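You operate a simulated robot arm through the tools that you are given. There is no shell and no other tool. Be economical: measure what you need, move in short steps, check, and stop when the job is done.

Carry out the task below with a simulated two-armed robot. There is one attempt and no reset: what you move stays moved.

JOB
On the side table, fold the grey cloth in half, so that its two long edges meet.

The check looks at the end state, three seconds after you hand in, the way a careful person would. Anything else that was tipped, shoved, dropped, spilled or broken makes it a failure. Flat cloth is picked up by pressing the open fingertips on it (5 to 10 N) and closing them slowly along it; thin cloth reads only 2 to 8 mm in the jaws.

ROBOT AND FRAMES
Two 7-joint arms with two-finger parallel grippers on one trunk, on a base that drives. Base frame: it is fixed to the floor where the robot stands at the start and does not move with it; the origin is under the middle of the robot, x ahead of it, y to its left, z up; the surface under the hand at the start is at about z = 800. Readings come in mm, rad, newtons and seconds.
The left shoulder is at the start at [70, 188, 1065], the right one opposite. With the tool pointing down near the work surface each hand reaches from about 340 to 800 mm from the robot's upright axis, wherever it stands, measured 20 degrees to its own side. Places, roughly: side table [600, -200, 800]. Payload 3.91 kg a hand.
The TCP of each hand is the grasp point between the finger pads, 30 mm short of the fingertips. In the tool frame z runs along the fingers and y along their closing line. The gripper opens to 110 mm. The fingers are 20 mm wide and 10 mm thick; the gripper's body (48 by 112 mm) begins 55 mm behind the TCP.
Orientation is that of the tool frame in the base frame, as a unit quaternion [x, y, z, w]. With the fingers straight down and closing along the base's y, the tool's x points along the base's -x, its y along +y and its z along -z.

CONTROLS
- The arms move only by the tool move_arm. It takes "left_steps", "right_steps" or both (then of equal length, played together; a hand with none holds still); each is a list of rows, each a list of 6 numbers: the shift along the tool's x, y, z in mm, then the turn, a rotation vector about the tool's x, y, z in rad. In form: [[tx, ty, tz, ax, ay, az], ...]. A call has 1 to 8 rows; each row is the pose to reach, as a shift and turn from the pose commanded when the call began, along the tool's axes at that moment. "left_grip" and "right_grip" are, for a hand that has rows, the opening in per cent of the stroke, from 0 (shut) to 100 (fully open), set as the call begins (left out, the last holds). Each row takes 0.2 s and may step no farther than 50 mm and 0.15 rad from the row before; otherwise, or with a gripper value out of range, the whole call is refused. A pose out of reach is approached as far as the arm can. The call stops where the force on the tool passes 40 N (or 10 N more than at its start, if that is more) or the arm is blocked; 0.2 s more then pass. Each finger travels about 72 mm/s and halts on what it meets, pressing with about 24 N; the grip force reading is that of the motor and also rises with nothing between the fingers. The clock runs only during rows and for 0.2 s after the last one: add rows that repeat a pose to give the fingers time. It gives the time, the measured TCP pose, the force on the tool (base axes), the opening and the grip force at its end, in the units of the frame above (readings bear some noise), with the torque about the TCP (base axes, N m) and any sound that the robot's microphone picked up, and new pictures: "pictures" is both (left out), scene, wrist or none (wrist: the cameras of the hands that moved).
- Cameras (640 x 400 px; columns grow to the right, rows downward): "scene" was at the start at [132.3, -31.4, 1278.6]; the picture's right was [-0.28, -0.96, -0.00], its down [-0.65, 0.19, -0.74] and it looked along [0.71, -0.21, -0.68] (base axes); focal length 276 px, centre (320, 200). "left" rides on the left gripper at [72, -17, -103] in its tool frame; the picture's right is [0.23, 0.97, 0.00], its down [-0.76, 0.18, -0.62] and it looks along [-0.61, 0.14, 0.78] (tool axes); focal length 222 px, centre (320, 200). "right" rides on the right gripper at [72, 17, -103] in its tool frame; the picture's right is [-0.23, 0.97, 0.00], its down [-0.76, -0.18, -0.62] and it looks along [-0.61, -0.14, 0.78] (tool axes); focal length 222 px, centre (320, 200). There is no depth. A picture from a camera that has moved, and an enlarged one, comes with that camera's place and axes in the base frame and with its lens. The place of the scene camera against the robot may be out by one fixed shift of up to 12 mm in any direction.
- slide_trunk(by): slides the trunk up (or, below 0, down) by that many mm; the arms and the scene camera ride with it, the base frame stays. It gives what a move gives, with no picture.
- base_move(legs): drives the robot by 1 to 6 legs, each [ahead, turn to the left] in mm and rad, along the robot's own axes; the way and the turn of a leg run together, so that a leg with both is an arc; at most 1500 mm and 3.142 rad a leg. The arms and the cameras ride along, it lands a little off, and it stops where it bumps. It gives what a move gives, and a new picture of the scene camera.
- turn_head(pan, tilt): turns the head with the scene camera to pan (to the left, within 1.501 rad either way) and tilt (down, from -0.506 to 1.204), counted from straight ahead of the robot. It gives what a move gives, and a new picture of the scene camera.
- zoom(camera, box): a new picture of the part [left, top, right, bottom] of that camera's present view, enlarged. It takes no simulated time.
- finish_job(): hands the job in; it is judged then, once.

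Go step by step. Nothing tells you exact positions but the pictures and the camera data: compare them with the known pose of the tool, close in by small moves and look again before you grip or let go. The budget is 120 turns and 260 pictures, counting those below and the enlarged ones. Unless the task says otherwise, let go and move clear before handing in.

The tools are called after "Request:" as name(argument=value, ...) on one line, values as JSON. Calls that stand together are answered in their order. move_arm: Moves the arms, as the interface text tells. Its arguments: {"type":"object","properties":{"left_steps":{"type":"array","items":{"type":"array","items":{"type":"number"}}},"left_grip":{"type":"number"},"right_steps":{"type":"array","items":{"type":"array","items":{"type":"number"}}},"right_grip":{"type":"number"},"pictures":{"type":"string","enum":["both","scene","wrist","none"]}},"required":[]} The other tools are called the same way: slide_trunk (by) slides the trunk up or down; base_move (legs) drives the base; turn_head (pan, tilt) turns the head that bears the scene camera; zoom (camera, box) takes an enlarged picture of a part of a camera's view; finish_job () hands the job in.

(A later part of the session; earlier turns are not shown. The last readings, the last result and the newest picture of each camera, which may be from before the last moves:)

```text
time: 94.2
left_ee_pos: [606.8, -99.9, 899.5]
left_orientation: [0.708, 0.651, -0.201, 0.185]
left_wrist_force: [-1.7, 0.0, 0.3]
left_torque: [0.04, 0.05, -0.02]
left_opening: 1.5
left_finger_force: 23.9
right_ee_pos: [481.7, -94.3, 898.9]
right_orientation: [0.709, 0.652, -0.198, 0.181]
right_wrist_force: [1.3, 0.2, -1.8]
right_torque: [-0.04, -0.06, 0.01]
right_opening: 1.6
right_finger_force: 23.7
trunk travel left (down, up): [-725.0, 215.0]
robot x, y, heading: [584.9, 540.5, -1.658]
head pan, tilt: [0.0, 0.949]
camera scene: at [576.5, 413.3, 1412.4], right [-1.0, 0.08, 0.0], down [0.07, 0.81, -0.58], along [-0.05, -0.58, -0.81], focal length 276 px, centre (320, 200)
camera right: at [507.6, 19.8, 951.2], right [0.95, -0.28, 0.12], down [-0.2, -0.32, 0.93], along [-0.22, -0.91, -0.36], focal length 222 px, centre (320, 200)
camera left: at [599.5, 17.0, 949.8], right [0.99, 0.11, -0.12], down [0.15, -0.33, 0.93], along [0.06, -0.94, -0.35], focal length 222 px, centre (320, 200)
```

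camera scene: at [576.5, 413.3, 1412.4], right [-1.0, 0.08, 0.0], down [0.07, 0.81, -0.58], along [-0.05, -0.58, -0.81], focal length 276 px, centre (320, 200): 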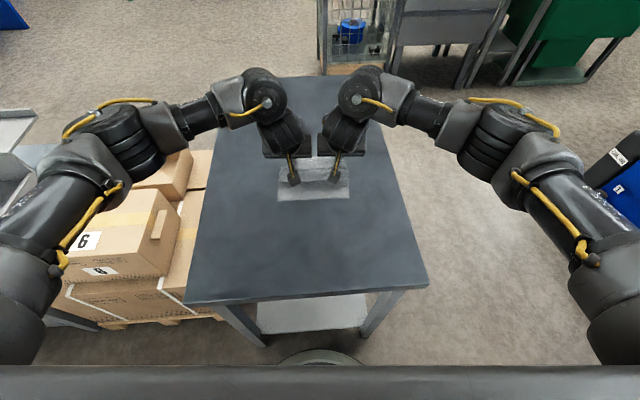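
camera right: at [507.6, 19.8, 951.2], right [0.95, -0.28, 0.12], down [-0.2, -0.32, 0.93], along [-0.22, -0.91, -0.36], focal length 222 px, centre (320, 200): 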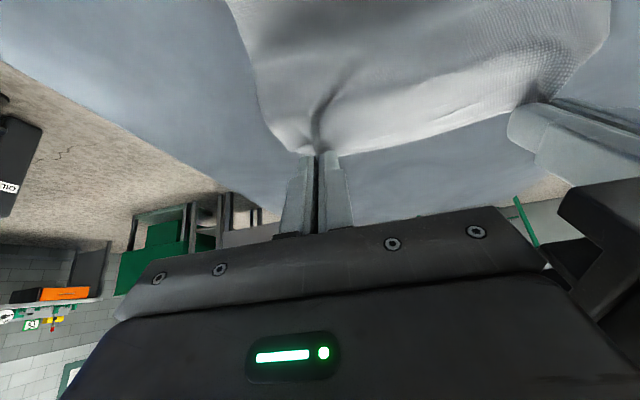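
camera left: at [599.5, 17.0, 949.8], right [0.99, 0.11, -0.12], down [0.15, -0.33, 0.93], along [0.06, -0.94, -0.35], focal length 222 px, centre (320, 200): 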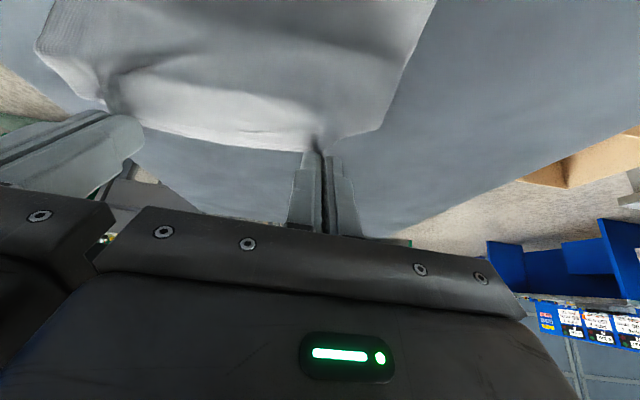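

The sheet is unrolled and standing with both grips intact. I swing it over toward the robot with a strong tilt, so the rim points up before release.

Request:
move_arm(left_steps=[[5, 0, -4, 0, -0.03, 0], [11.3, 0, -7.8, 0, -0.07, 0], [24.9, 0, -12.2, 0, -0.15, 0], [39, 0, -11.8, 0, -0.23, 0], [52.3, 0, -8.6, 0, -0.31, 0], [64.4, 0, -3.2, 0, -0.39, 0], [70.4, 0, 0.7, 0, -0.45, 0], [70.4, 0, 0.7, 0, -0.45, 0]], right_steps=[[5, 0, -4, 0, -0.03, 0], [11.3, 0, -7.8, 0, -0.07, 0], [24.9, 0, -12.2, 0, -0.15, 0], [39, 0, -11.8, 0, -0.23, 0], [52.3, 0, -8.6, 0, -0.31, 0], [64.4, 0, -3.2, 0, -0.39, 0], [70.4, 0, 0.7, 0, -0.45, 0], [70.4, 0, 0.7, 0, -0.45, 0]], pictures="none")

Request:
zoom(camera="left", box=[0, 0, 480, 240])

Request:
zoom(camera="right", box=[160, 0, 640, 240])

```text
time: 96.0
left_ee_pos: [610.6, -40.1, 860.8]
left_orientation: [0.645, 0.594, -0.354, 0.326]
left_wrist_force: [-1.2, -0.9, 0.0]
left_torque: [-0.01, 0.05, -0.03]
left_opening: 1.8
left_finger_force: 24.2
right_ee_pos: [486.7, -35.7, 862.6]
right_orientation: [0.647, 0.596, -0.35, 0.322]
right_wrist_force: [2.6, 0.0, 0.2]
right_torque: [-0.01, -0.05, 0.05]
right_opening: 1.7
right_finger_force: 23.9
trunk travel left (down, up): [-725.0, 215.0]
robot x, y, heading: [586.4, 546.4, -1.657]
head pan, tilt: [0.0, 0.949]
```

```text
1.33 times, centred on (240, 120) of left
camera zoom: at [605.8, 86.8, 857.5], right [0.98, 0.04, -0.19], down [0.19, 0.1, 0.98], along [0.06, -0.99, 0.09], focal length 296 px, centre (427, 307)
```

zoom: 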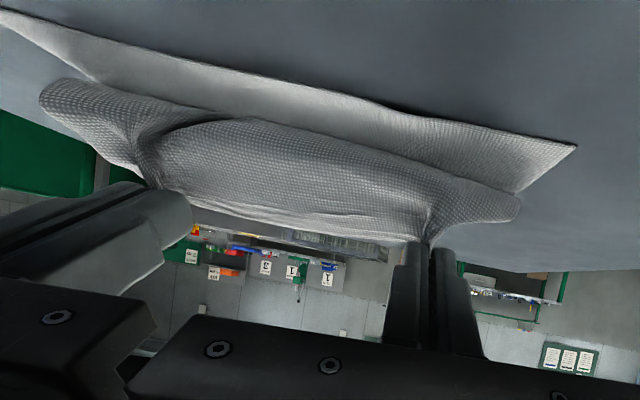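

```text
1.33 times, centred on (400, 120) of right
camera zoom: at [513.7, 89.8, 859.6], right [0.96, -0.21, 0.19], down [-0.17, 0.12, 0.98], along [-0.22, -0.97, 0.08], focal length 296 px, centre (213, 307)
```

zoom: 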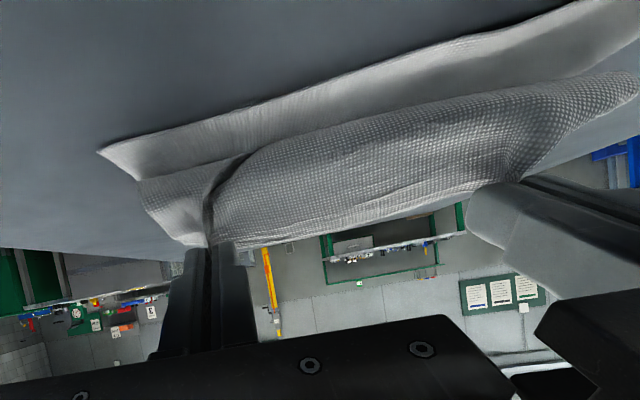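

The sheet still bulges ahead of the fingers. I carry it a bit further forward and up so it is nearly taut and leaning toward the robot before release.

Request:
move_arm(left_steps=[[-3, 0, -7, 0, -0.02, 0], [-3, 0, -15, 0, -0.05, 0], [0, 0, -23, 0, -0.08, 0], [2.7, 0, -31, 0, -0.1, 0], [2.7, 0, -31, 0, -0.1, 0]], right_steps=[[-3, 0, -7, 0, -0.02, 0], [-3, 0, -15, 0, -0.05, 0], [0, 0, -23, 0, -0.08, 0], [2.7, 0, -31, 0, -0.1, 0], [2.7, 0, -31, 0, -0.1, 0]], pictures="none")

Request:
zoom(camera="left", box=[0, 0, 480, 240])

Request:
zoom(camera="scene", box=[240, 110, 400, 220])

```text
time: 97.2
left_ee_pos: [612.3, -12.8, 876.6]
left_orientation: [0.626, 0.577, -0.385, 0.355]
left_wrist_force: [-1.1, 0.4, -0.4]
left_torque: [0.0, 0.03, -0.03]
left_opening: 2.1
left_finger_force: 23.8
right_ee_pos: [488.8, -7.8, 876.3]
right_orientation: [0.63, 0.578, -0.382, 0.35]
right_wrist_force: [1.7, 0.2, 1.2]
right_torque: [0.01, 0.02, 0.04]
right_opening: 1.8
right_finger_force: 24.2
trunk travel left (down, up): [-725.0, 215.0]
robot x, y, heading: [582.9, 543.4, -1.654]
head pan, tilt: [0.0, 0.949]
```

```text
1.33 times, centred on (240, 120) of left
camera zoom: at [607.5, 112.7, 859.1], right [0.98, 0.02, -0.2], down [0.19, 0.2, 0.96], along [0.06, -0.98, 0.19], focal length 296 px, centre (427, 307)
```

zoom: 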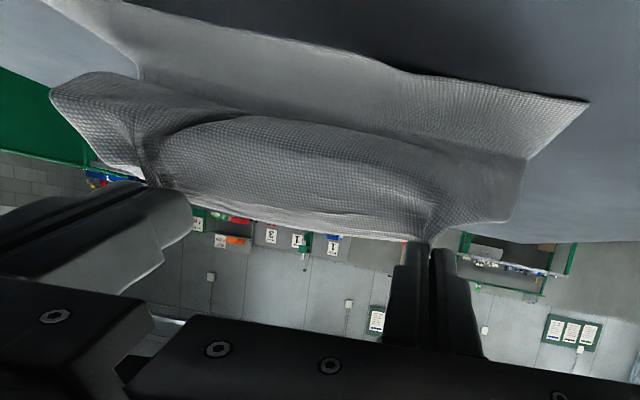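

```text
3.64 times, centred on (320, 165) of scene
camera zoom: at [576.5, 413.0, 1412.4], right [-1.0, 0.08, 0.0], down [0.07, 0.81, -0.58], along [-0.05, -0.58, -0.81], focal length 1005 px, centre (320, 327)
```

zoom: 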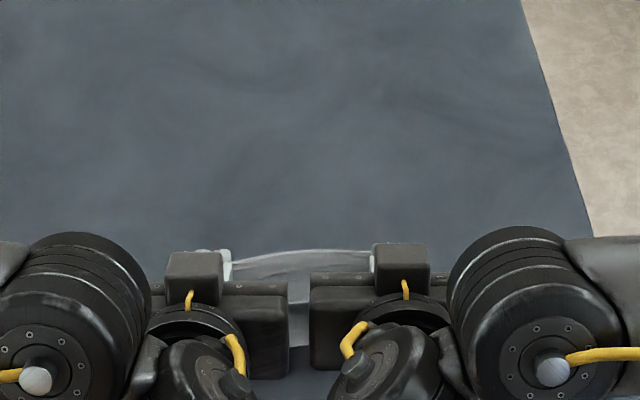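

Request:
move_arm(left_steps=[[5, 0, -3, 0, 0, 0], [10.8, 0, -5.7, 0, 0, 0], [10.8, 0, -5.7, 0, 0, 0]], right_steps=[[5, 0, -3, 0, 0, 0], [10.8, 0, -5.7, 0, 0, 0], [10.8, 0, -5.7, 0, 0, 0]], pictures="none")

Request:
move_arm(left_steps=[[0, 0, 0, 0, 0, 0], [0, 0, 0, 0, 0, 0], [0, 0, 0, 0, 0, 0]], right_steps=[[0, 0, 0, 0, 0, 0], [0, 0, 0, 0, 0, 0], [0, 0, 0, 0, 0, 0]], left_grip=25, right_grip=25, pictures="wrist")

```text
time: 98.0
left_ee_pos: [614.0, -2.5, 869.1]
left_orientation: [0.627, 0.577, -0.386, 0.354]
left_wrist_force: [-1.5, -0.1, 0.3]
left_torque: [-0.03, 0.04, -0.06]
left_opening: 1.9
left_finger_force: 24.3
right_ee_pos: [490.1, 1.9, 870.2]
right_orientation: [0.63, 0.579, -0.382, 0.351]
right_wrist_force: [1.4, -0.2, 0.7]
right_torque: [0.0, -0.04, 0.03]
right_opening: 1.7
right_finger_force: 24.1
trunk travel left (down, up): [-725.0, 215.0]
robot x, y, heading: [581.6, 541.2, -1.653]
head pan, tilt: [0.0, 0.949]
```

```text
time: 98.8
left_ee_pos: [613.9, -2.3, 868.6]
left_orientation: [0.626, 0.578, -0.385, 0.355]
left_wrist_force: [-0.7, -0.6, -0.2]
left_torque: [0.01, 0.02, -0.01]
left_opening: 27.7
left_finger_force: 0.0
right_ee_pos: [489.2, 3.4, 870.6]
right_orientation: [0.629, 0.58, -0.38, 0.352]
right_wrist_force: [1.0, -0.1, 0.5]
right_torque: [0.02, 0.01, -0.01]
right_opening: 27.5
right_finger_force: 0.1
trunk travel left (down, up): [-725.0, 215.0]
robot x, y, heading: [583.5, 544.0, -1.655]
head pan, tilt: [0.0, 0.949]
camera right: at [516.5, 126.5, 854.7], right [0.96, -0.19, 0.2], down [-0.16, 0.22, 0.96], along [-0.22, -0.96, 0.18], focal length 222 px, centre (320, 200)
camera left: at [608.6, 122.8, 851.9], right [0.98, 0.02, -0.2], down [0.19, 0.2, 0.96], along [0.06, -0.98, 0.19], focal length 222 px, centre (320, 200)
```

right: 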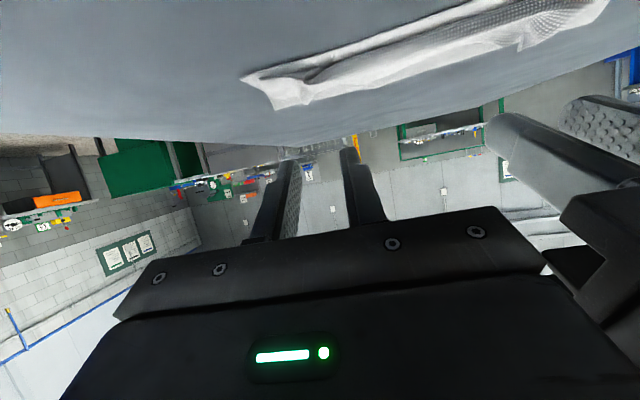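
left: 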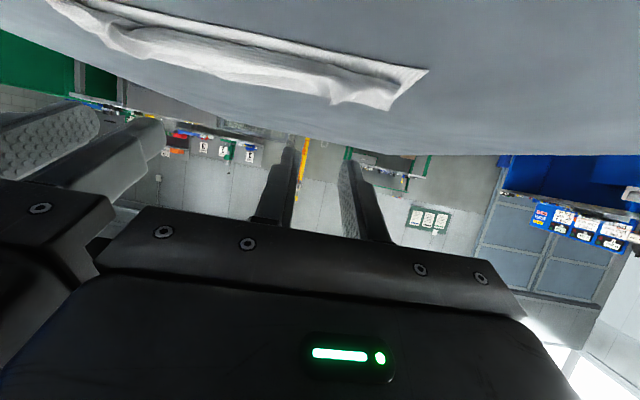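

Request:
zoom(camera="left", box=[60, 0, 440, 130])

Request:
zoom(camera="right", box=[220, 0, 640, 140])

```text
1.68 times, centred on (250, 65) of left
camera zoom: at [608.6, 122.8, 851.9], right [0.98, 0.02, -0.2], down [0.19, 0.2, 0.96], along [0.06, -0.98, 0.19], focal length 374 px, centre (438, 427)
```

zoom: 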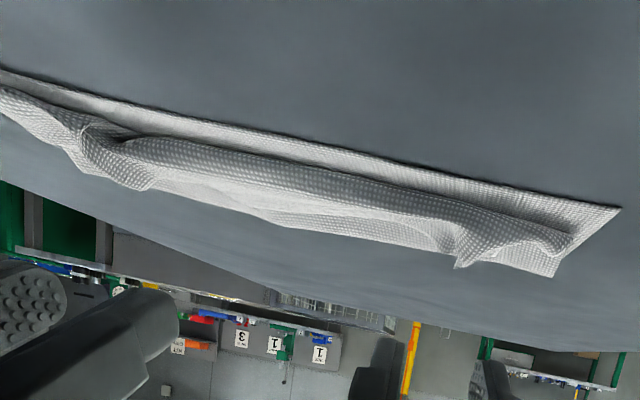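

```text
1.52 times, centred on (430, 70) of right
camera zoom: at [516.5, 126.5, 854.7], right [0.96, -0.19, 0.2], down [-0.16, 0.22, 0.96], along [-0.22, -0.96, 0.18], focal length 338 px, centre (152, 398)
```

zoom: 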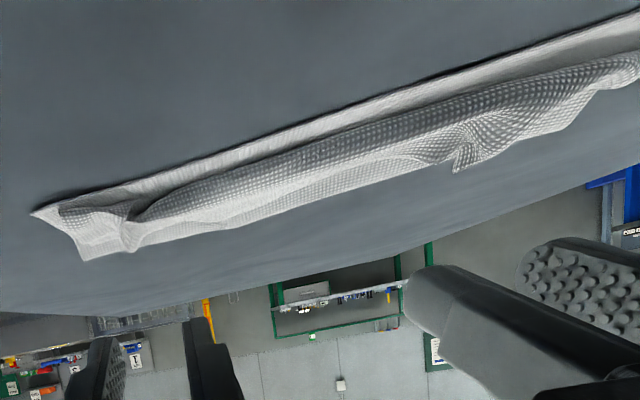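

Released, the rim collapsed back into a hem again, so the cloth has little spring. Friction drags the top layer well though, so I will unroll the hem by pressing lightly on it and sweeping toward the robot. First I raise the hands and look from above.

Request:
move_arm(left_steps=[[-20, 0, -10, 0, 0, 0], [-50, 0, -27, 0, 0.1, 0], [-70, 10, -40, 0, 0.25, 0], [-85, 30, -45, 0, 0.4, 0], [-90, 50, -50, 0, 0.55, 0], [-95, 50, -55, 0, 0.7, 0], [-95, 50, -55, 0, 0.8, 0], [-95, 50, -55, 0, 0.8, 0]], right_steps=[[-20, 0, -10, 0, 0, 0], [-50, 0, -27, 0, 0.1, 0], [-70, -20, -40, 0, 0.25, 0], [-85, -50, -45, 0, 0.4, 0], [-90, -80, -50, 0, 0.55, 0], [-95, -110, -55, 0, 0.7, 0], [-95, -130, -55, 0, 0.8, 0], [-95, -130, -55, 0, 0.8, 0]], pictures="none")

Request:
move_arm(left_steps=[[0, -20, 0, 0, 0.1, 0], [0, -50, 0, 0, 0.2, 0], [0, -70, 0, 0, 0.3, 0], [0, -70, 0, 0, 0.3, 0]], pictures="wrist")

```text
time: 100.4
left_ee_pos: [667.6, -12.5, 889.8]
left_orientation: [0.725, 0.669, -0.12, 0.111]
left_wrist_force: [0.4, 0.5, -0.4]
left_torque: [0.0, 0.02, 0.02]
left_opening: 27.6
left_finger_force: 0.1
left hand out of reach, approached as far as the arm can: row 5, 6, 7, 8
right_ee_pos: [367.6, 23.1, 923.0]
right_orientation: [0.722, 0.651, -0.17, 0.16]
right_wrist_force: [12.2, -6.2, -4.6]
right_torque: [-0.34, 1.08, -1.83]
right_opening: 27.4
right_finger_force: 0.1
right hand out of reach, approached as far as the arm can: row 5, 6, 7, 8
trunk travel left (down, up): [-725.0, 215.0]
robot x, y, heading: [581.8, 545.9, -1.655]
head pan, tilt: [0.0, 0.949]
stopped in row 8 (right hand): the force on the tool passed its limit at 100 N (the readings are from after the stop); the commanded pose is now the measured one
```

```text
time: 101.4
left_ee_pos: [575.9, -28.4, 852.8]
left_orientation: [0.736, 0.677, -0.01, 0.008]
left_wrist_force: [0.3, 0.0, 0.3]
left_torque: [0.0, 0.0, -0.03]
left_opening: 27.3
left_finger_force: 0.1
left hand out of reach, approached as far as the arm can: row 1, 2, 3, 4
right_ee_pos: [369.8, 23.7, 923.7]
right_orientation: [0.721, 0.652, -0.169, 0.16]
right_wrist_force: [21.5, -9.1, -12.8]
right_torque: [-0.86, 1.98, -3.13]
right_opening: 27.1
right_finger_force: 0.1
trunk travel left (down, up): [-725.0, 215.0]
robot x, y, heading: [586.7, 541.4, -1.656]
head pan, tilt: [0.0, 0.949]
camera left: at [565.7, 47.1, 954.8], right [0.99, 0.15, -0.01], down [0.12, -0.76, 0.64], along [0.09, -0.64, -0.77], focal length 222 px, centre (320, 200)
```

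left: 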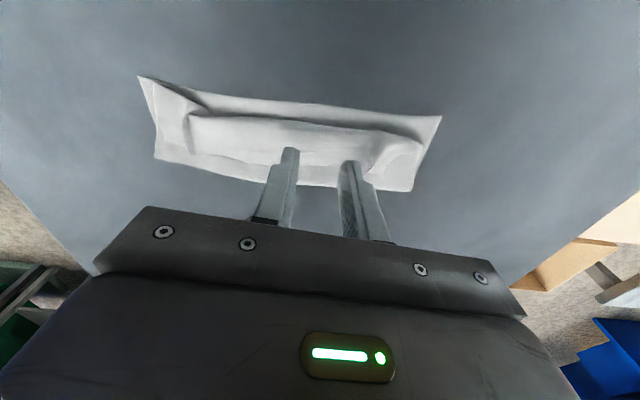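

The right hand touched something (100 N, still 20 N). I look before moving it.

Request:
turn_head(pan=-0.3, tilt=0.8)

```text
time: 102.2
left_ee_pos: [573.6, -29.5, 851.5]
left_orientation: [0.734, 0.679, -0.01, 0.008]
left_wrist_force: [0.3, -0.2, 0.0]
left_torque: [-0.01, -0.01, -0.01]
left_opening: 27.7
left_finger_force: 0.1
right_ee_pos: [368.8, 22.7, 922.8]
right_orientation: [0.722, 0.652, -0.169, 0.16]
right_wrist_force: [24.5, -10.9, -14.5]
right_torque: [-1.13, 2.15, -3.46]
right_opening: 27.6
right_finger_force: 0.0
trunk travel left (down, up): [-725.0, 215.0]
robot x, y, heading: [583.8, 538.3, -1.651]
head pan, tilt: [-0.3, 0.799]
camera scene: at [552.4, 410.9, 1423.9], right [-0.93, 0.37, 0.0], down [0.27, 0.67, -0.7], along [-0.26, -0.65, -0.72], focal length 276 px, centre (320, 200)
```

scene: 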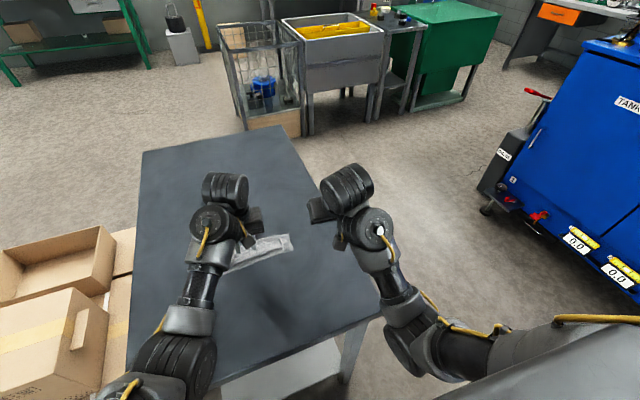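

The right hand is only pressing against its own arm, clear of everything else. I unwind it gently, then lift the left for a look.

Request:
move_arm(right_steps=[[0, 0, 0, 0, -0.1, 0], [-10, 0, 0, 0, -0.15, 0], [-30, -10, 0, 0, -0.15, 0], [-50, -20, 0, 0, -0.15, 0], [-70, -30, 0, 0, -0.1, 0]], pictures="none")

Request:
move_arm(left_steps=[[0, 0, -30, 0, 0, 0], [-20, 0, -70, 0, 0, 0], [-40, 0, -100, 0, 0, 0], [-45, 0, -100, 0, 0, 0]], pictures="none")

Request:
zoom(camera="left", box=[160, 0, 480, 200])

```text
time: 103.4
left_ee_pos: [574.6, -29.3, 852.2]
left_orientation: [0.736, 0.677, -0.009, 0.009]
left_wrist_force: [-0.4, 0.2, 0.9]
left_torque: [0.0, 0.02, 0.01]
left_opening: 27.3
left_finger_force: 0.1
right_ee_pos: [332.6, -36.6, 953.7]
right_orientation: [0.711, 0.645, -0.203, 0.192]
right_wrist_force: [-0.4, -0.4, -0.2]
right_torque: [0.0, -0.01, 0.01]
right_opening: 27.5
right_finger_force: 0.1
trunk travel left (down, up): [-725.0, 215.0]
robot x, y, heading: [585.3, 542.3, -1.657]
head pan, tilt: [-0.3, 0.799]
```

```text
time: 104.4
left_ee_pos: [552.1, -93.3, 932.1]
left_orientation: [0.736, 0.677, -0.01, 0.01]
left_wrist_force: [0.1, -0.6, -1.3]
left_torque: [0.03, 0.02, 0.01]
left_opening: 27.5
left_finger_force: 0.0
left hand out of reach, approached as far as the arm can: row 1, 2, 3, 4
right_ee_pos: [331.7, -35.9, 955.1]
right_orientation: [0.712, 0.644, -0.204, 0.192]
right_wrist_force: [-0.6, -1.0, -1.1]
right_torque: [0.02, 0.01, 0.01]
right_opening: 27.5
right_finger_force: 0.1
trunk travel left (down, up): [-725.0, 215.0]
robot x, y, heading: [585.9, 543.9, -1.653]
head pan, tilt: [-0.3, 0.799]
```

```text
2.00 times, centred on (320, 100) of left
camera zoom: at [542.6, -17.6, 1033.2], right [0.99, 0.15, -0.01], down [0.12, -0.76, 0.64], along [0.09, -0.64, -0.77], focal length 444 px, centre (320, 400)
```

zoom: 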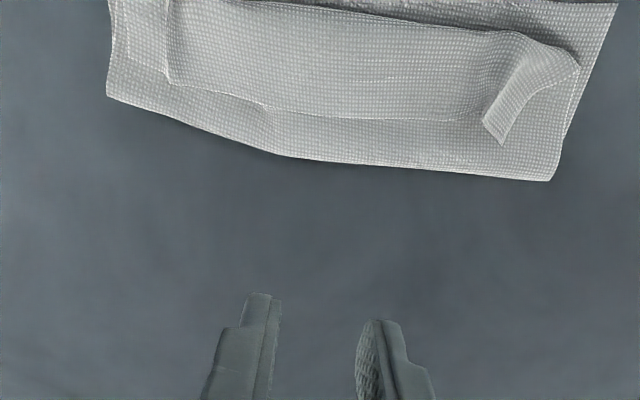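

The cloth as a whole has slid about 30 mm toward the robot; the hem's rim is now at y≈-45 and the near edge at y≈+3. I set the fingertips above the hem, about 10 mm inside its rim, at a 0.5 rad tilt.

Request:
move_arm(left_steps=[[20, 15, 0, 0, -0.1, 0], [45, 35, 0, 0, -0.2, 0], [68.6, 52.5, 10, 0, -0.3, 0], [68.6, 52.5, 40, 0, -0.4, 0], [68.6, 52.5, 70, 0, -0.5, 0], [68.6, 52.5, 87, 0, -0.5, 0], [68.6, 52.5, 87, 0, -0.5, 0]], right_steps=[[5, 40, 0, 0, 0, 0], [10, 80, 0, 0, 0, 0], [18, 120, 0, 0, 0, 0], [25, 151.8, 20, 0, 0.07, 0], [50, 151.8, 50, 0, 0.07, 0], [76.8, 151.8, 80.3, 0, 0.07, 0], [76.8, 151.8, 80.3, 0, 0.07, 0]], left_grip=22, right_grip=22, pictures="none")

Request:
zoom(camera="left", box=[80, 0, 480, 220])

Request:
zoom(camera="right", box=[160, 0, 560, 220])

```text
time: 106.0
left_ee_pos: [610.4, -31.3, 839.5]
left_orientation: [0.71, 0.655, -0.19, 0.176]
left_wrist_force: [-0.1, 0.0, 0.1]
left_torque: [-0.04, 0.02, 0.02]
left_opening: 24.4
left_finger_force: 0.1
left hand out of reach, approached as far as the arm can: row 1, 2, 3
right_ee_pos: [486.5, -29.1, 846.1]
right_orientation: [0.719, 0.65, -0.179, 0.17]
right_wrist_force: [0.4, -0.3, 0.5]
right_torque: [0.02, 0.01, 0.0]
right_opening: 24.1
right_finger_force: 0.1
trunk travel left (down, up): [-725.0, 215.0]
robot x, y, heading: [583.9, 541.1, -1.658]
head pan, tilt: [-0.3, 0.799]
```

```text
1.60 times, centred on (280, 110) of left
camera zoom: at [603.0, 82.9, 895.4], right [0.99, 0.12, -0.11], down [0.15, -0.36, 0.92], along [0.07, -0.93, -0.37], focal length 355 px, centre (384, 344)
```

zoom: 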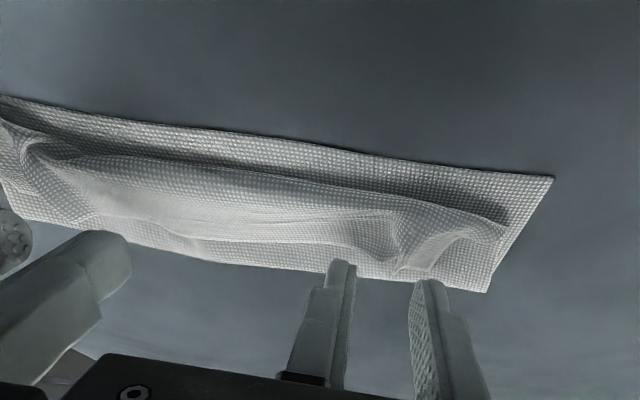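

```text
1.60 times, centred on (360, 110) of right
camera zoom: at [513.1, 83.7, 904.3], right [0.95, -0.29, 0.12], down [-0.22, -0.35, 0.91], along [-0.23, -0.89, -0.4], focal length 355 px, centre (256, 344)
```

zoom: 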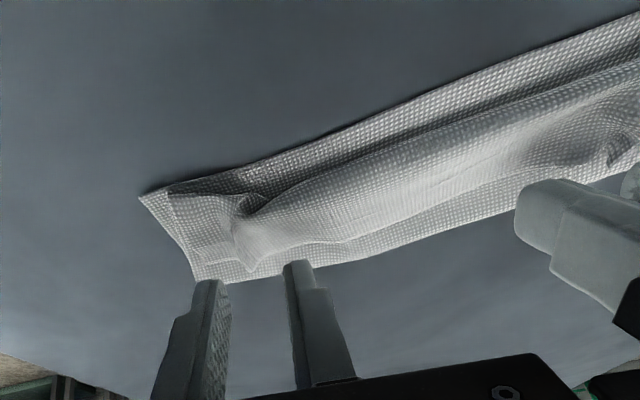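

Request:
move_arm(left_steps=[[0.8, 0, 1.5, 0, 0, 0], [1.5, 0, 3, 0, 0, 0]], right_steps=[[2.2, 0, 4.5, 0, 0, 0], [4.3, 0, 8.5, 0, 0, 0]], pictures="none")

Request:
move_arm(left_steps=[[0.8, 0, 1.8, 0, 0, 0], [0.8, 0, 1.8, 0, 0, 0]], right_steps=[[0.8, 0, 1.8, 0, 0, 0], [0.8, 0, 1.8, 0, 0, 0]], pictures="none")

```text
time: 106.6
left_ee_pos: [609.8, -32.3, 838.0]
left_orientation: [0.71, 0.654, -0.191, 0.176]
left_wrist_force: [0.3, -0.5, -0.6]
left_torque: [-0.02, 0.0, -0.02]
left_opening: 24.2
left_finger_force: 0.1
right_ee_pos: [485.8, -28.0, 837.2]
right_orientation: [0.719, 0.65, -0.18, 0.17]
right_wrist_force: [0.7, -0.4, -0.2]
right_torque: [-0.03, 0.0, 0.01]
right_opening: 24.3
right_finger_force: 0.1
trunk travel left (down, up): [-725.0, 215.0]
robot x, y, heading: [582.9, 547.9, -1.651]
head pan, tilt: [-0.3, 0.799]
```

```text
time: 107.2
left_ee_pos: [608.5, -31.8, 837.0]
left_orientation: [0.711, 0.654, -0.191, 0.176]
left_wrist_force: [0.4, 0.2, 0.5]
left_torque: [-0.01, 0.0, 0.01]
left_opening: 24.3
left_finger_force: 0.1
right_ee_pos: [485.4, -30.1, 834.6]
right_orientation: [0.719, 0.65, -0.179, 0.169]
right_wrist_force: [-0.1, -0.2, 0.2]
right_torque: [0.0, 0.03, -0.01]
right_opening: 24.0
right_finger_force: 0.0
trunk travel left (down, up): [-725.0, 215.0]
robot x, y, heading: [583.6, 543.5, -1.653]
head pan, tilt: [-0.3, 0.799]
```

Request:
move_arm(left_steps=[[0.9, 0, 1.8, 0, 0, 0], [0.9, 0, 1.8, 0, 0, 0]], right_steps=[[0.6, 0, 1.2, 0, 0, 0], [0.6, 0, 1.2, 0, 0, 0]], pictures="none")

Request:
move_arm(left_steps=[[0.4, 0, 0.9, 0, 0, 0], [0.4, 0, 0.9, 0, 0, 0]], right_steps=[[0.3, 0, 0.6, 0, 0, 0], [0.3, 0, 0.6, 0, 0, 0]], pictures="none")

```text
time: 107.8
left_ee_pos: [609.3, -31.9, 835.2]
left_orientation: [0.71, 0.654, -0.191, 0.176]
left_wrist_force: [0.4, 0.5, 0.0]
left_torque: [-0.01, 0.03, 0.01]
left_opening: 24.1
left_finger_force: 0.0
right_ee_pos: [485.9, -30.0, 834.6]
right_orientation: [0.718, 0.65, -0.179, 0.17]
right_wrist_force: [0.9, -0.4, -0.2]
right_torque: [0.01, 0.0, -0.03]
right_opening: 24.0
right_finger_force: 0.1
trunk travel left (down, up): [-725.0, 215.0]
robot x, y, heading: [583.5, 542.4, -1.657]
head pan, tilt: [-0.3, 0.799]
```

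```text
time: 108.4
left_ee_pos: [610.3, -33.3, 834.4]
left_orientation: [0.71, 0.655, -0.191, 0.175]
left_wrist_force: [0.8, -0.2, -0.5]
left_torque: [0.0, 0.0, 0.01]
left_opening: 24.2
left_finger_force: 0.1
right_ee_pos: [486.3, -29.7, 833.5]
right_orientation: [0.719, 0.65, -0.179, 0.169]
right_wrist_force: [0.5, -0.2, 0.6]
right_torque: [0.0, 0.0, 0.04]
right_opening: 24.5
right_finger_force: 0.2
trunk travel left (down, up): [-725.0, 215.0]
robot x, y, heading: [586.2, 543.3, -1.654]
head pan, tilt: [-0.3, 0.799]
```

Request:
move_arm(left_steps=[[0.5, 0, 1.1, 0, 0, 0], [0.5, 0, 1.1, 0, 0, 0]], right_steps=[[0.4, 0, 0.8, 0, 0, 0], [0.4, 0, 0.8, 0, 0, 0]], pictures="none")

Request:
move_arm(left_steps=[[0.3, 0, 0.7, 0, 0, 0], [0.3, 0, 0.7, 0, 0, 0]], right_steps=[[0.2, 0, 0.4, 0, 0, 0], [0.2, 0, 0.4, 0, 0, 0]], pictures="none")

Request:
zoom(camera="left", box=[80, 0, 480, 220])

```text
time: 109.0
left_ee_pos: [610.1, -31.1, 832.2]
left_orientation: [0.71, 0.654, -0.191, 0.176]
left_wrist_force: [-0.3, -1.2, -0.5]
left_torque: [-0.02, 0.02, -0.01]
left_opening: 24.3
left_finger_force: 0.0
right_ee_pos: [486.9, -30.3, 834.7]
right_orientation: [0.719, 0.65, -0.179, 0.17]
right_wrist_force: [0.0, -0.2, 3.7]
right_torque: [0.01, 0.05, 0.01]
right_opening: 24.3
right_finger_force: 0.1
trunk travel left (down, up): [-725.0, 215.0]
robot x, y, heading: [583.7, 542.4, -1.655]
head pan, tilt: [-0.3, 0.799]
```

```text
time: 109.6
left_ee_pos: [610.1, -32.1, 833.2]
left_orientation: [0.71, 0.654, -0.192, 0.177]
left_wrist_force: [-0.4, -0.5, 1.6]
left_torque: [0.0, 0.01, 0.01]
left_opening: 24.2
left_finger_force: 0.1
right_ee_pos: [486.7, -29.9, 834.4]
right_orientation: [0.719, 0.65, -0.18, 0.17]
right_wrist_force: [-0.2, 0.6, 5.7]
right_torque: [-0.02, 0.07, 0.02]
right_opening: 24.4
right_finger_force: 0.2
trunk travel left (down, up): [-725.0, 215.0]
robot x, y, heading: [584.9, 544.4, -1.657]
head pan, tilt: [-0.3, 0.799]
```

```text
1.60 times, centred on (280, 110) of left
camera zoom: at [602.7, 83.4, 886.5], right [0.99, 0.12, -0.11], down [0.15, -0.36, 0.92], along [0.07, -0.93, -0.37], focal length 355 px, centre (384, 344)
```

zoom: 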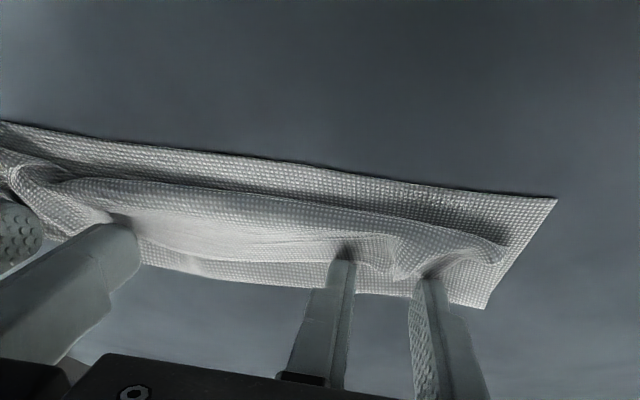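

Light contact on both sides. I drag the hem 30 mm toward the robot and check.

Request:
move_arm(left_steps=[[0.3, 0, 0.5, 0, 0, 0], [4.6, 0, -2, 0, 0, 0], [9, 0, -4.5, 0, 0, 0], [13.3, 0, -7, 0, 0, 0], [17.6, 0, -9.5, 0, 0, 0], [22, 0, -12, 0, 0, 0], [26.3, 0, -14.5, 0, 0, 0]], right_steps=[[0, 0, 0, 0, 0, 0], [4.4, 0, -2.4, 0, 0, 0], [8.8, 0, -4.8, 0, 0, 0], [13.2, 0, -7.2, 0, 0, 0], [17.6, 0, -9.6, 0, 0, 0], [22, 0, -12, 0, 0, 0], [26.3, 0, -14.4, 0, 0, 0]], pictures="none")

Request:
zoom(camera="left", box=[80, 0, 480, 220])

Request:
zoom(camera="right", box=[160, 0, 560, 220])

```text
time: 111.2
left_ee_pos: [612.4, -1.8, 832.1]
left_orientation: [0.71, 0.654, -0.192, 0.176]
left_wrist_force: [-0.9, -1.7, 9.1]
left_torque: [-0.11, 0.04, -0.01]
left_opening: 24.2
left_finger_force: 0.1
right_ee_pos: [490.5, 0.4, 833.6]
right_orientation: [0.718, 0.65, -0.18, 0.171]
right_wrist_force: [-0.1, -2.0, 7.9]
right_torque: [-0.11, 0.1, 0.03]
right_opening: 24.2
right_finger_force: 0.1
trunk travel left (down, up): [-725.0, 215.0]
robot x, y, heading: [579.1, 544.8, -1.658]
head pan, tilt: [-0.3, 0.799]
```

```text
1.60 times, centred on (280, 110) of left
camera zoom: at [605.2, 113.7, 886.1], right [0.99, 0.12, -0.12], down [0.15, -0.36, 0.92], along [0.07, -0.93, -0.37], focal length 355 px, centre (384, 344)
```

zoom: 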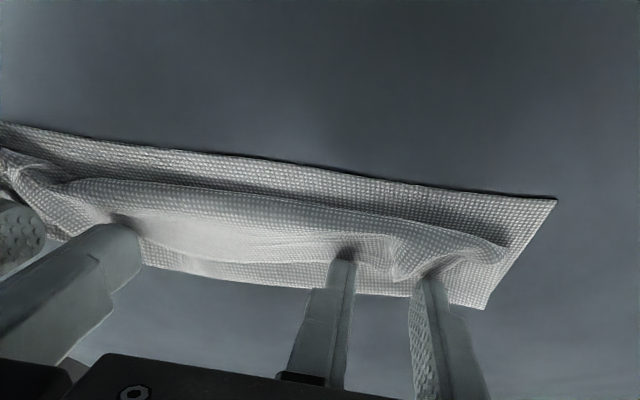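

```text
1.60 times, centred on (360, 110) of right
camera zoom: at [516.8, 113.0, 890.5], right [0.95, -0.29, 0.12], down [-0.22, -0.35, 0.91], along [-0.23, -0.89, -0.4], focal length 355 px, centre (256, 344)
```

zoom: 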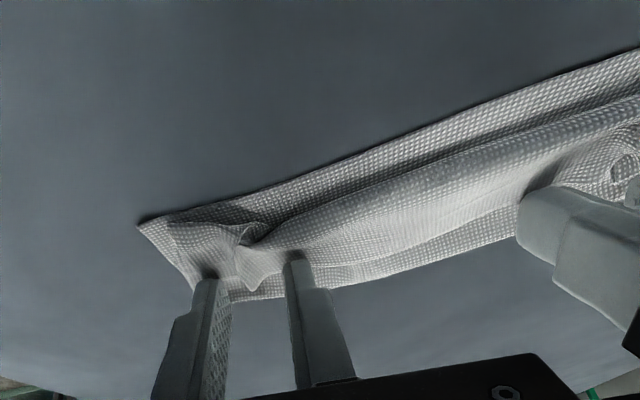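

The whole cloth slid along instead, so the table is slippery and the layers stick to each other. New plan: unfold it flat again, slide the near edge slightly over the table's rim so the fingers can hold the edge properly from above and below, and fold it away from me. The fingers already sit on the hem's rim, so I pinch it now.

Request:
move_arm(left_steps=[[-0.3, 0, -0.6, 0, 0, 0]], right_steps=[[-0.2, 0, -0.4, 0, 0, 0]], left_grip=17, right_grip=17, pictures="none")

Request:
move_arm(left_steps=[[0, 0, 0, 0, 0, 0]], right_steps=[[0, 0, 0, 0, 0, 0]], left_grip=12, right_grip=12, pictures="none")

Request:
move_arm(left_steps=[[0, 0, 0, 0, 0, 0]], right_steps=[[0, 0, 0, 0, 0, 0]], left_grip=8, right_grip=8, pictures="none")

Request:
move_arm(left_steps=[[0, 0, 0, 0, 0, 0]], right_steps=[[0, 0, 0, 0, 0, 0]], left_grip=4, right_grip=4, pictures="none")

Request:
move_arm(left_steps=[[0, 0, 0, 0, 0, 0], [0, 0, 0, 0, 0, 0]], right_steps=[[0, 0, 0, 0, 0, 0], [0, 0, 0, 0, 0, 0]], left_grip=0, right_grip=0, pictures="wrist")

```text
time: 111.6
left_ee_pos: [612.0, -2.3, 832.2]
left_orientation: [0.711, 0.654, -0.191, 0.176]
left_wrist_force: [-1.1, -0.1, 7.8]
left_torque: [-0.07, 0.01, -0.01]
left_opening: 19.2
left_finger_force: 0.3
right_ee_pos: [489.0, 1.0, 833.6]
right_orientation: [0.718, 0.65, -0.179, 0.17]
right_wrist_force: [0.1, -0.4, 5.9]
right_torque: [-0.07, 0.01, -0.01]
right_opening: 18.4
right_finger_force: 0.1
trunk travel left (down, up): [-725.0, 215.0]
robot x, y, heading: [584.5, 546.3, -1.659]
head pan, tilt: [-0.3, 0.799]
```

```text
time: 112.0
left_ee_pos: [613.2, -0.9, 831.9]
left_orientation: [0.711, 0.654, -0.192, 0.176]
left_wrist_force: [-1.3, 0.4, 5.7]
left_torque: [-0.03, -0.02, 0.0]
left_opening: 13.9
left_finger_force: 1.0
right_ee_pos: [490.1, 1.6, 833.1]
right_orientation: [0.719, 0.65, -0.18, 0.169]
right_wrist_force: [0.0, 0.0, 3.6]
right_torque: [-0.01, 0.06, 0.01]
right_opening: 13.0
right_finger_force: 0.0
trunk travel left (down, up): [-725.0, 215.0]
robot x, y, heading: [585.5, 543.2, -1.654]
head pan, tilt: [-0.3, 0.799]
```

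```text
time: 112.4
left_ee_pos: [611.0, -1.6, 832.0]
left_orientation: [0.71, 0.655, -0.191, 0.177]
left_wrist_force: [0.3, 1.1, 6.5]
left_torque: [-0.04, -0.01, -0.01]
left_opening: 9.3
left_finger_force: 0.3
right_ee_pos: [490.0, 1.7, 833.2]
right_orientation: [0.719, 0.65, -0.18, 0.17]
right_wrist_force: [0.0, 0.6, 3.8]
right_torque: [-0.01, 0.01, 0.01]
right_opening: 8.6
right_finger_force: 0.1
trunk travel left (down, up): [-725.0, 215.0]
robot x, y, heading: [585.5, 538.8, -1.657]
head pan, tilt: [-0.3, 0.799]
```

```text
time: 112.8
left_ee_pos: [612.6, -0.5, 832.9]
left_orientation: [0.71, 0.654, -0.192, 0.176]
left_wrist_force: [-0.9, 0.1, 6.8]
left_torque: [0.0, 0.02, 0.0]
left_opening: 5.5
left_finger_force: 1.1
right_ee_pos: [489.4, 0.9, 832.5]
right_orientation: [0.718, 0.651, -0.18, 0.169]
right_wrist_force: [1.9, 0.5, 2.7]
right_torque: [0.03, -0.04, 0.01]
right_opening: 5.0
right_finger_force: 0.8
trunk travel left (down, up): [-725.0, 215.0]
robot x, y, heading: [580.4, 540.7, -1.658]
head pan, tilt: [-0.3, 0.799]
```

```text
time: 113.4
left_ee_pos: [612.0, -2.0, 833.1]
left_orientation: [0.71, 0.654, -0.192, 0.177]
left_wrist_force: [-4.5, 0.8, 6.3]
left_torque: [-0.04, 0.12, 0.0]
left_opening: 1.9
left_finger_force: 23.9
right_ee_pos: [489.5, 0.6, 832.5]
right_orientation: [0.718, 0.65, -0.179, 0.17]
right_wrist_force: [5.5, 0.7, 3.0]
right_torque: [-0.02, -0.11, 0.06]
right_opening: 1.6
right_finger_force: 23.9
trunk travel left (down, up): [-725.0, 215.0]
robot x, y, heading: [584.4, 547.6, -1.658]
head pan, tilt: [-0.3, 0.799]
camera right: at [516.9, 112.6, 890.8], right [0.95, -0.29, 0.12], down [-0.22, -0.35, 0.91], along [-0.22, -0.89, -0.4], focal length 222 px, centre (320, 200)
camera left: at [605.2, 113.3, 886.3], right [0.99, 0.12, -0.12], down [0.15, -0.36, 0.92], along [0.07, -0.93, -0.37], focal length 222 px, centre (320, 200)
```

right: 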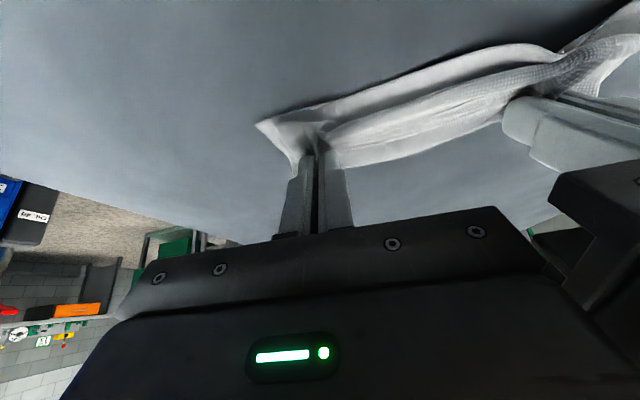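
left: 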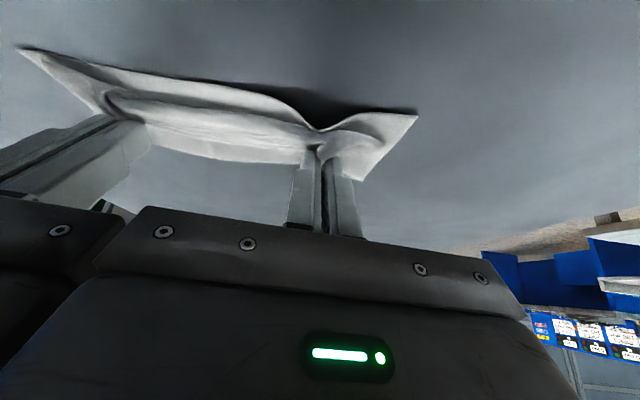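

Request:
move_arm(left_steps=[[-5, -1, -9, 0, 0, 0], [-10, -1, -17, 0, 0, 0], [-17, -1, -24, 0, 0, 0], [-25, -1, -30, 0, 0, 0]], right_steps=[[-5, 1, -9, 0, 0, 0], [-10, 1, -17, 0, 0, 0], [-17, 1, -24, 0, 0, 0], [-25, 1, -30, 0, 0, 0]], pictures="wrist")

```text
time: 114.4
left_ee_pos: [610.3, -8.3, 869.7]
left_orientation: [0.71, 0.654, -0.191, 0.176]
left_wrist_force: [-2.4, -1.0, 0.1]
left_torque: [-0.03, 0.07, 0.0]
left_opening: 2.1
left_finger_force: 24.0
right_ee_pos: [490.0, -8.8, 871.3]
right_orientation: [0.718, 0.65, -0.18, 0.17]
right_wrist_force: [2.2, 0.4, 0.4]
right_torque: [0.0, -0.05, 0.02]
right_opening: 1.6
right_finger_force: 23.9
trunk travel left (down, up): [-725.0, 215.0]
robot x, y, heading: [587.3, 544.1, -1.655]
head pan, tilt: [-0.3, 0.799]
camera right: at [516.4, 103.9, 929.4], right [0.95, -0.29, 0.12], down [-0.22, -0.35, 0.91], along [-0.23, -0.89, -0.4], focal length 222 px, centre (320, 200)
camera left: at [603.7, 105.9, 924.3], right [0.99, 0.12, -0.11], down [0.15, -0.36, 0.92], along [0.07, -0.93, -0.37], focal length 222 px, centre (320, 200)
```

right: 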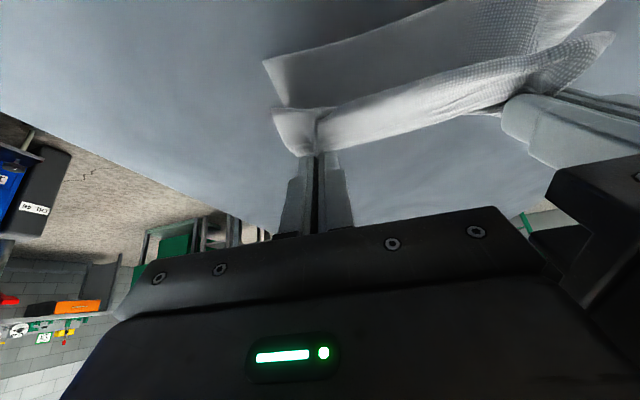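
left: 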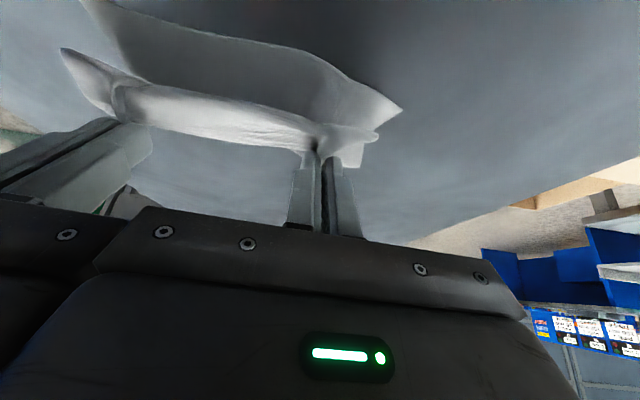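

The grips hold only the hem layer. I carry it back away from me to unfold the cloth flat.

Request:
move_arm(left_steps=[[-22.3, 0, 1.1, 0, 0, 0], [-42.2, 0, 6.5, 0, 0, 0], [-57, 0, 20.7, 0, 0, 0], [-69.6, 0, 39.2, 0, 0, 0], [-79.7, 0, 62, 0, 0, 0], [-85.4, 0, 82.5, 0, 0, 0], [-85.4, 0, 82.5, 0, 0, 0]], right_steps=[[-22.3, 0, 1.1, 0, 0, 0], [-42.2, 0, 6.5, 0, 0, 0], [-57, 0, 20.7, 0, 0, 0], [-69.6, 0, 39.2, 0, 0, 0], [-79.7, 0, 62, 0, 0, 0], [-85.4, 0, 82.5, 0, 0, 0], [-85.4, 0, 82.5, 0, 0, 0]], pictures="wrist")

```text
time: 116.0
left_ee_pos: [601.4, -124.0, 842.9]
left_orientation: [0.711, 0.654, -0.192, 0.176]
left_wrist_force: [-3.1, -0.4, 0.5]
left_torque: [0.01, 0.1, -0.07]
left_opening: 1.9
left_finger_force: 24.3
right_ee_pos: [479.0, -121.5, 839.8]
right_orientation: [0.719, 0.65, -0.18, 0.17]
right_wrist_force: [3.1, 0.6, 0.7]
right_torque: [0.0, -0.12, 0.03]
right_opening: 1.6
right_finger_force: 24.0
trunk travel left (down, up): [-725.0, 215.0]
robot x, y, heading: [585.4, 540.8, -1.657]
head pan, tilt: [-0.3, 0.799]
camera right: at [505.9, -9.6, 897.9], right [0.95, -0.29, 0.12], down [-0.22, -0.35, 0.91], along [-0.22, -0.89, -0.4], focal length 222 px, centre (320, 200)
camera left: at [594.1, -8.5, 896.5], right [0.99, 0.12, -0.11], down [0.15, -0.36, 0.92], along [0.07, -0.93, -0.37], focal length 222 px, centre (320, 200)
```

right: 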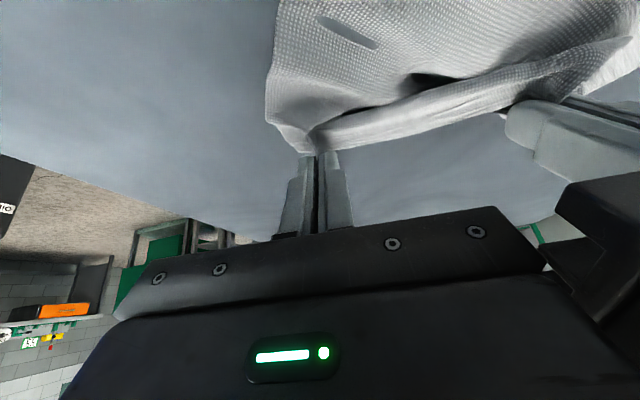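
left: 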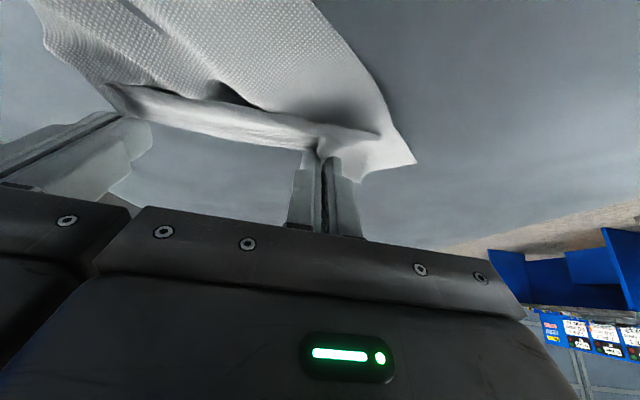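

Request:
turn_head(pan=0.0, tilt=0.9)

Request:
zoom(camera="scene", box=[240, 110, 400, 210])

Request:
zoom(camera="left", box=[20, 0, 440, 220])

```text
time: 116.8
left_ee_pos: [599.9, -123.0, 842.2]
left_orientation: [0.71, 0.655, -0.191, 0.177]
left_wrist_force: [-3.0, 1.5, 0.4]
left_torque: [0.01, 0.14, 0.02]
left_opening: 2.0
left_finger_force: 23.7
right_ee_pos: [479.6, -122.0, 840.7]
right_orientation: [0.719, 0.65, -0.179, 0.17]
right_wrist_force: [4.1, -0.1, 0.4]
right_torque: [-0.04, -0.12, 0.01]
right_opening: 1.9
right_finger_force: 24.1
trunk travel left (down, up): [-725.0, 215.0]
robot x, y, heading: [583.9, 543.1, -1.652]
head pan, tilt: [0.0, 0.901]
camera scene: at [576.2, 410.3, 1416.1], right [-1.0, 0.08, 0.0], down [0.07, 0.78, -0.62], along [-0.05, -0.62, -0.78], focal length 276 px, centre (320, 200)
```

scene: 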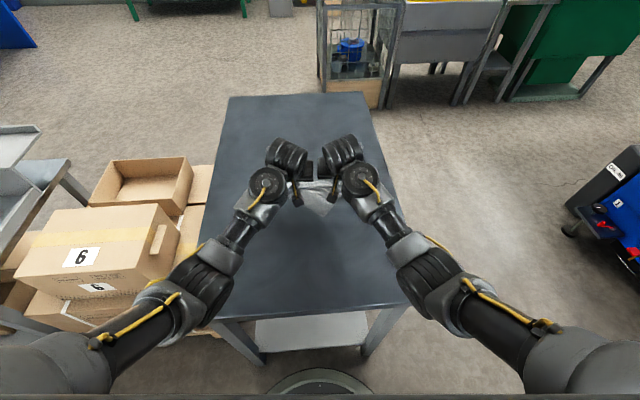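

```text
4.00 times, centred on (320, 160) of scene
camera zoom: at [576.2, 410.3, 1416.1], right [-1.0, 0.08, 0.0], down [0.07, 0.78, -0.62], along [-0.05, -0.62, -0.78], focal length 1106 px, centre (320, 360)
```

zoom: 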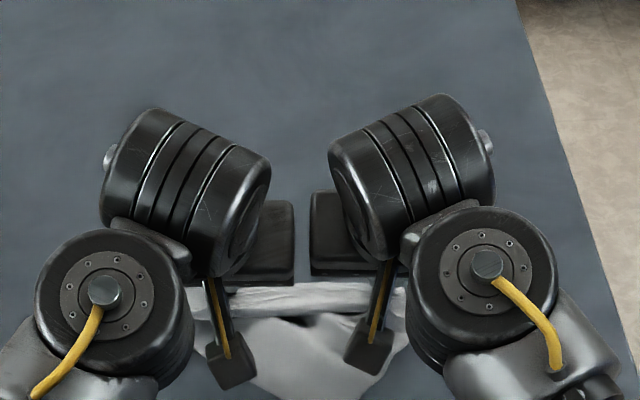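

```text
1.52 times, centred on (230, 110) of left
camera zoom: at [594.0, -8.8, 896.2], right [0.99, 0.12, -0.11], down [0.15, -0.36, 0.92], along [0.07, -0.93, -0.37], focal length 338 px, centre (457, 337)
```

zoom: 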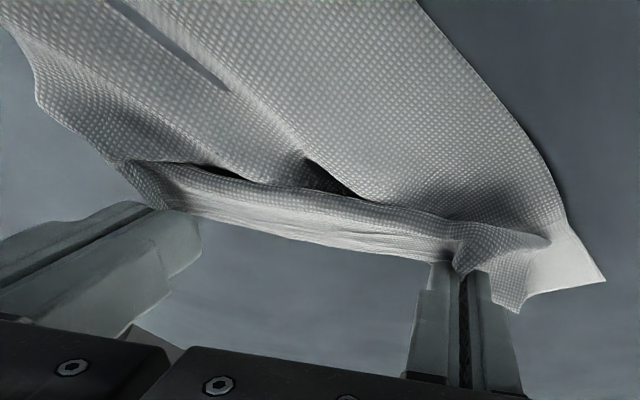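

The left grip seems to have caught the bottom layer too. I release here, retreat upward and look.

Request:
move_arm(left_steps=[[1.5, 0, 2.5, 0, 0, 0], [1.5, 0, 2.5, 0, 0, 0], [-10, 0, -12, 0, 0, 0], [-30, 0, -50, 0, 0, 0], [-45, 30, -85, 0, 0.05, 0], [-50, 75, -110, 0, 0.1, 0], [-50, 120, -110, 0, 0.15, 0]], right_steps=[[1.5, 0, 2.5, 0, 0, 0], [1.5, 0, 2.5, 0, 0, 0], [-10, 0, -12, 0, 0, 0], [-30, 0, -50, 0, 0, 0], [-45, -30, -85, 0, 0.05, 0], [-50, -75, -110, 0, 0.1, 0], [-50, -120, -110, 0, 0.15, 0]], left_grip=22, right_grip=22, pictures="scene")

Request:
zoom(camera="scene", box=[240, 130, 400, 230])

```text
refused: row 6 steps farther than a row can; nothing moved
```

```text
4.00 times, centred on (320, 180) of scene
camera zoom: at [576.2, 410.3, 1416.1], right [-1.0, 0.08, 0.0], down [0.07, 0.78, -0.62], along [-0.05, -0.62, -0.78], focal length 1106 px, centre (320, 280)
```

zoom: 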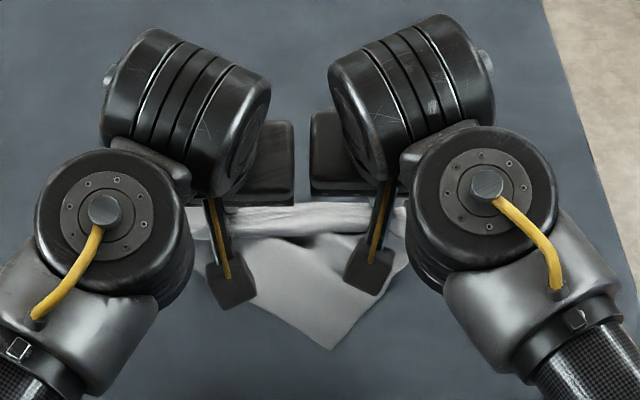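

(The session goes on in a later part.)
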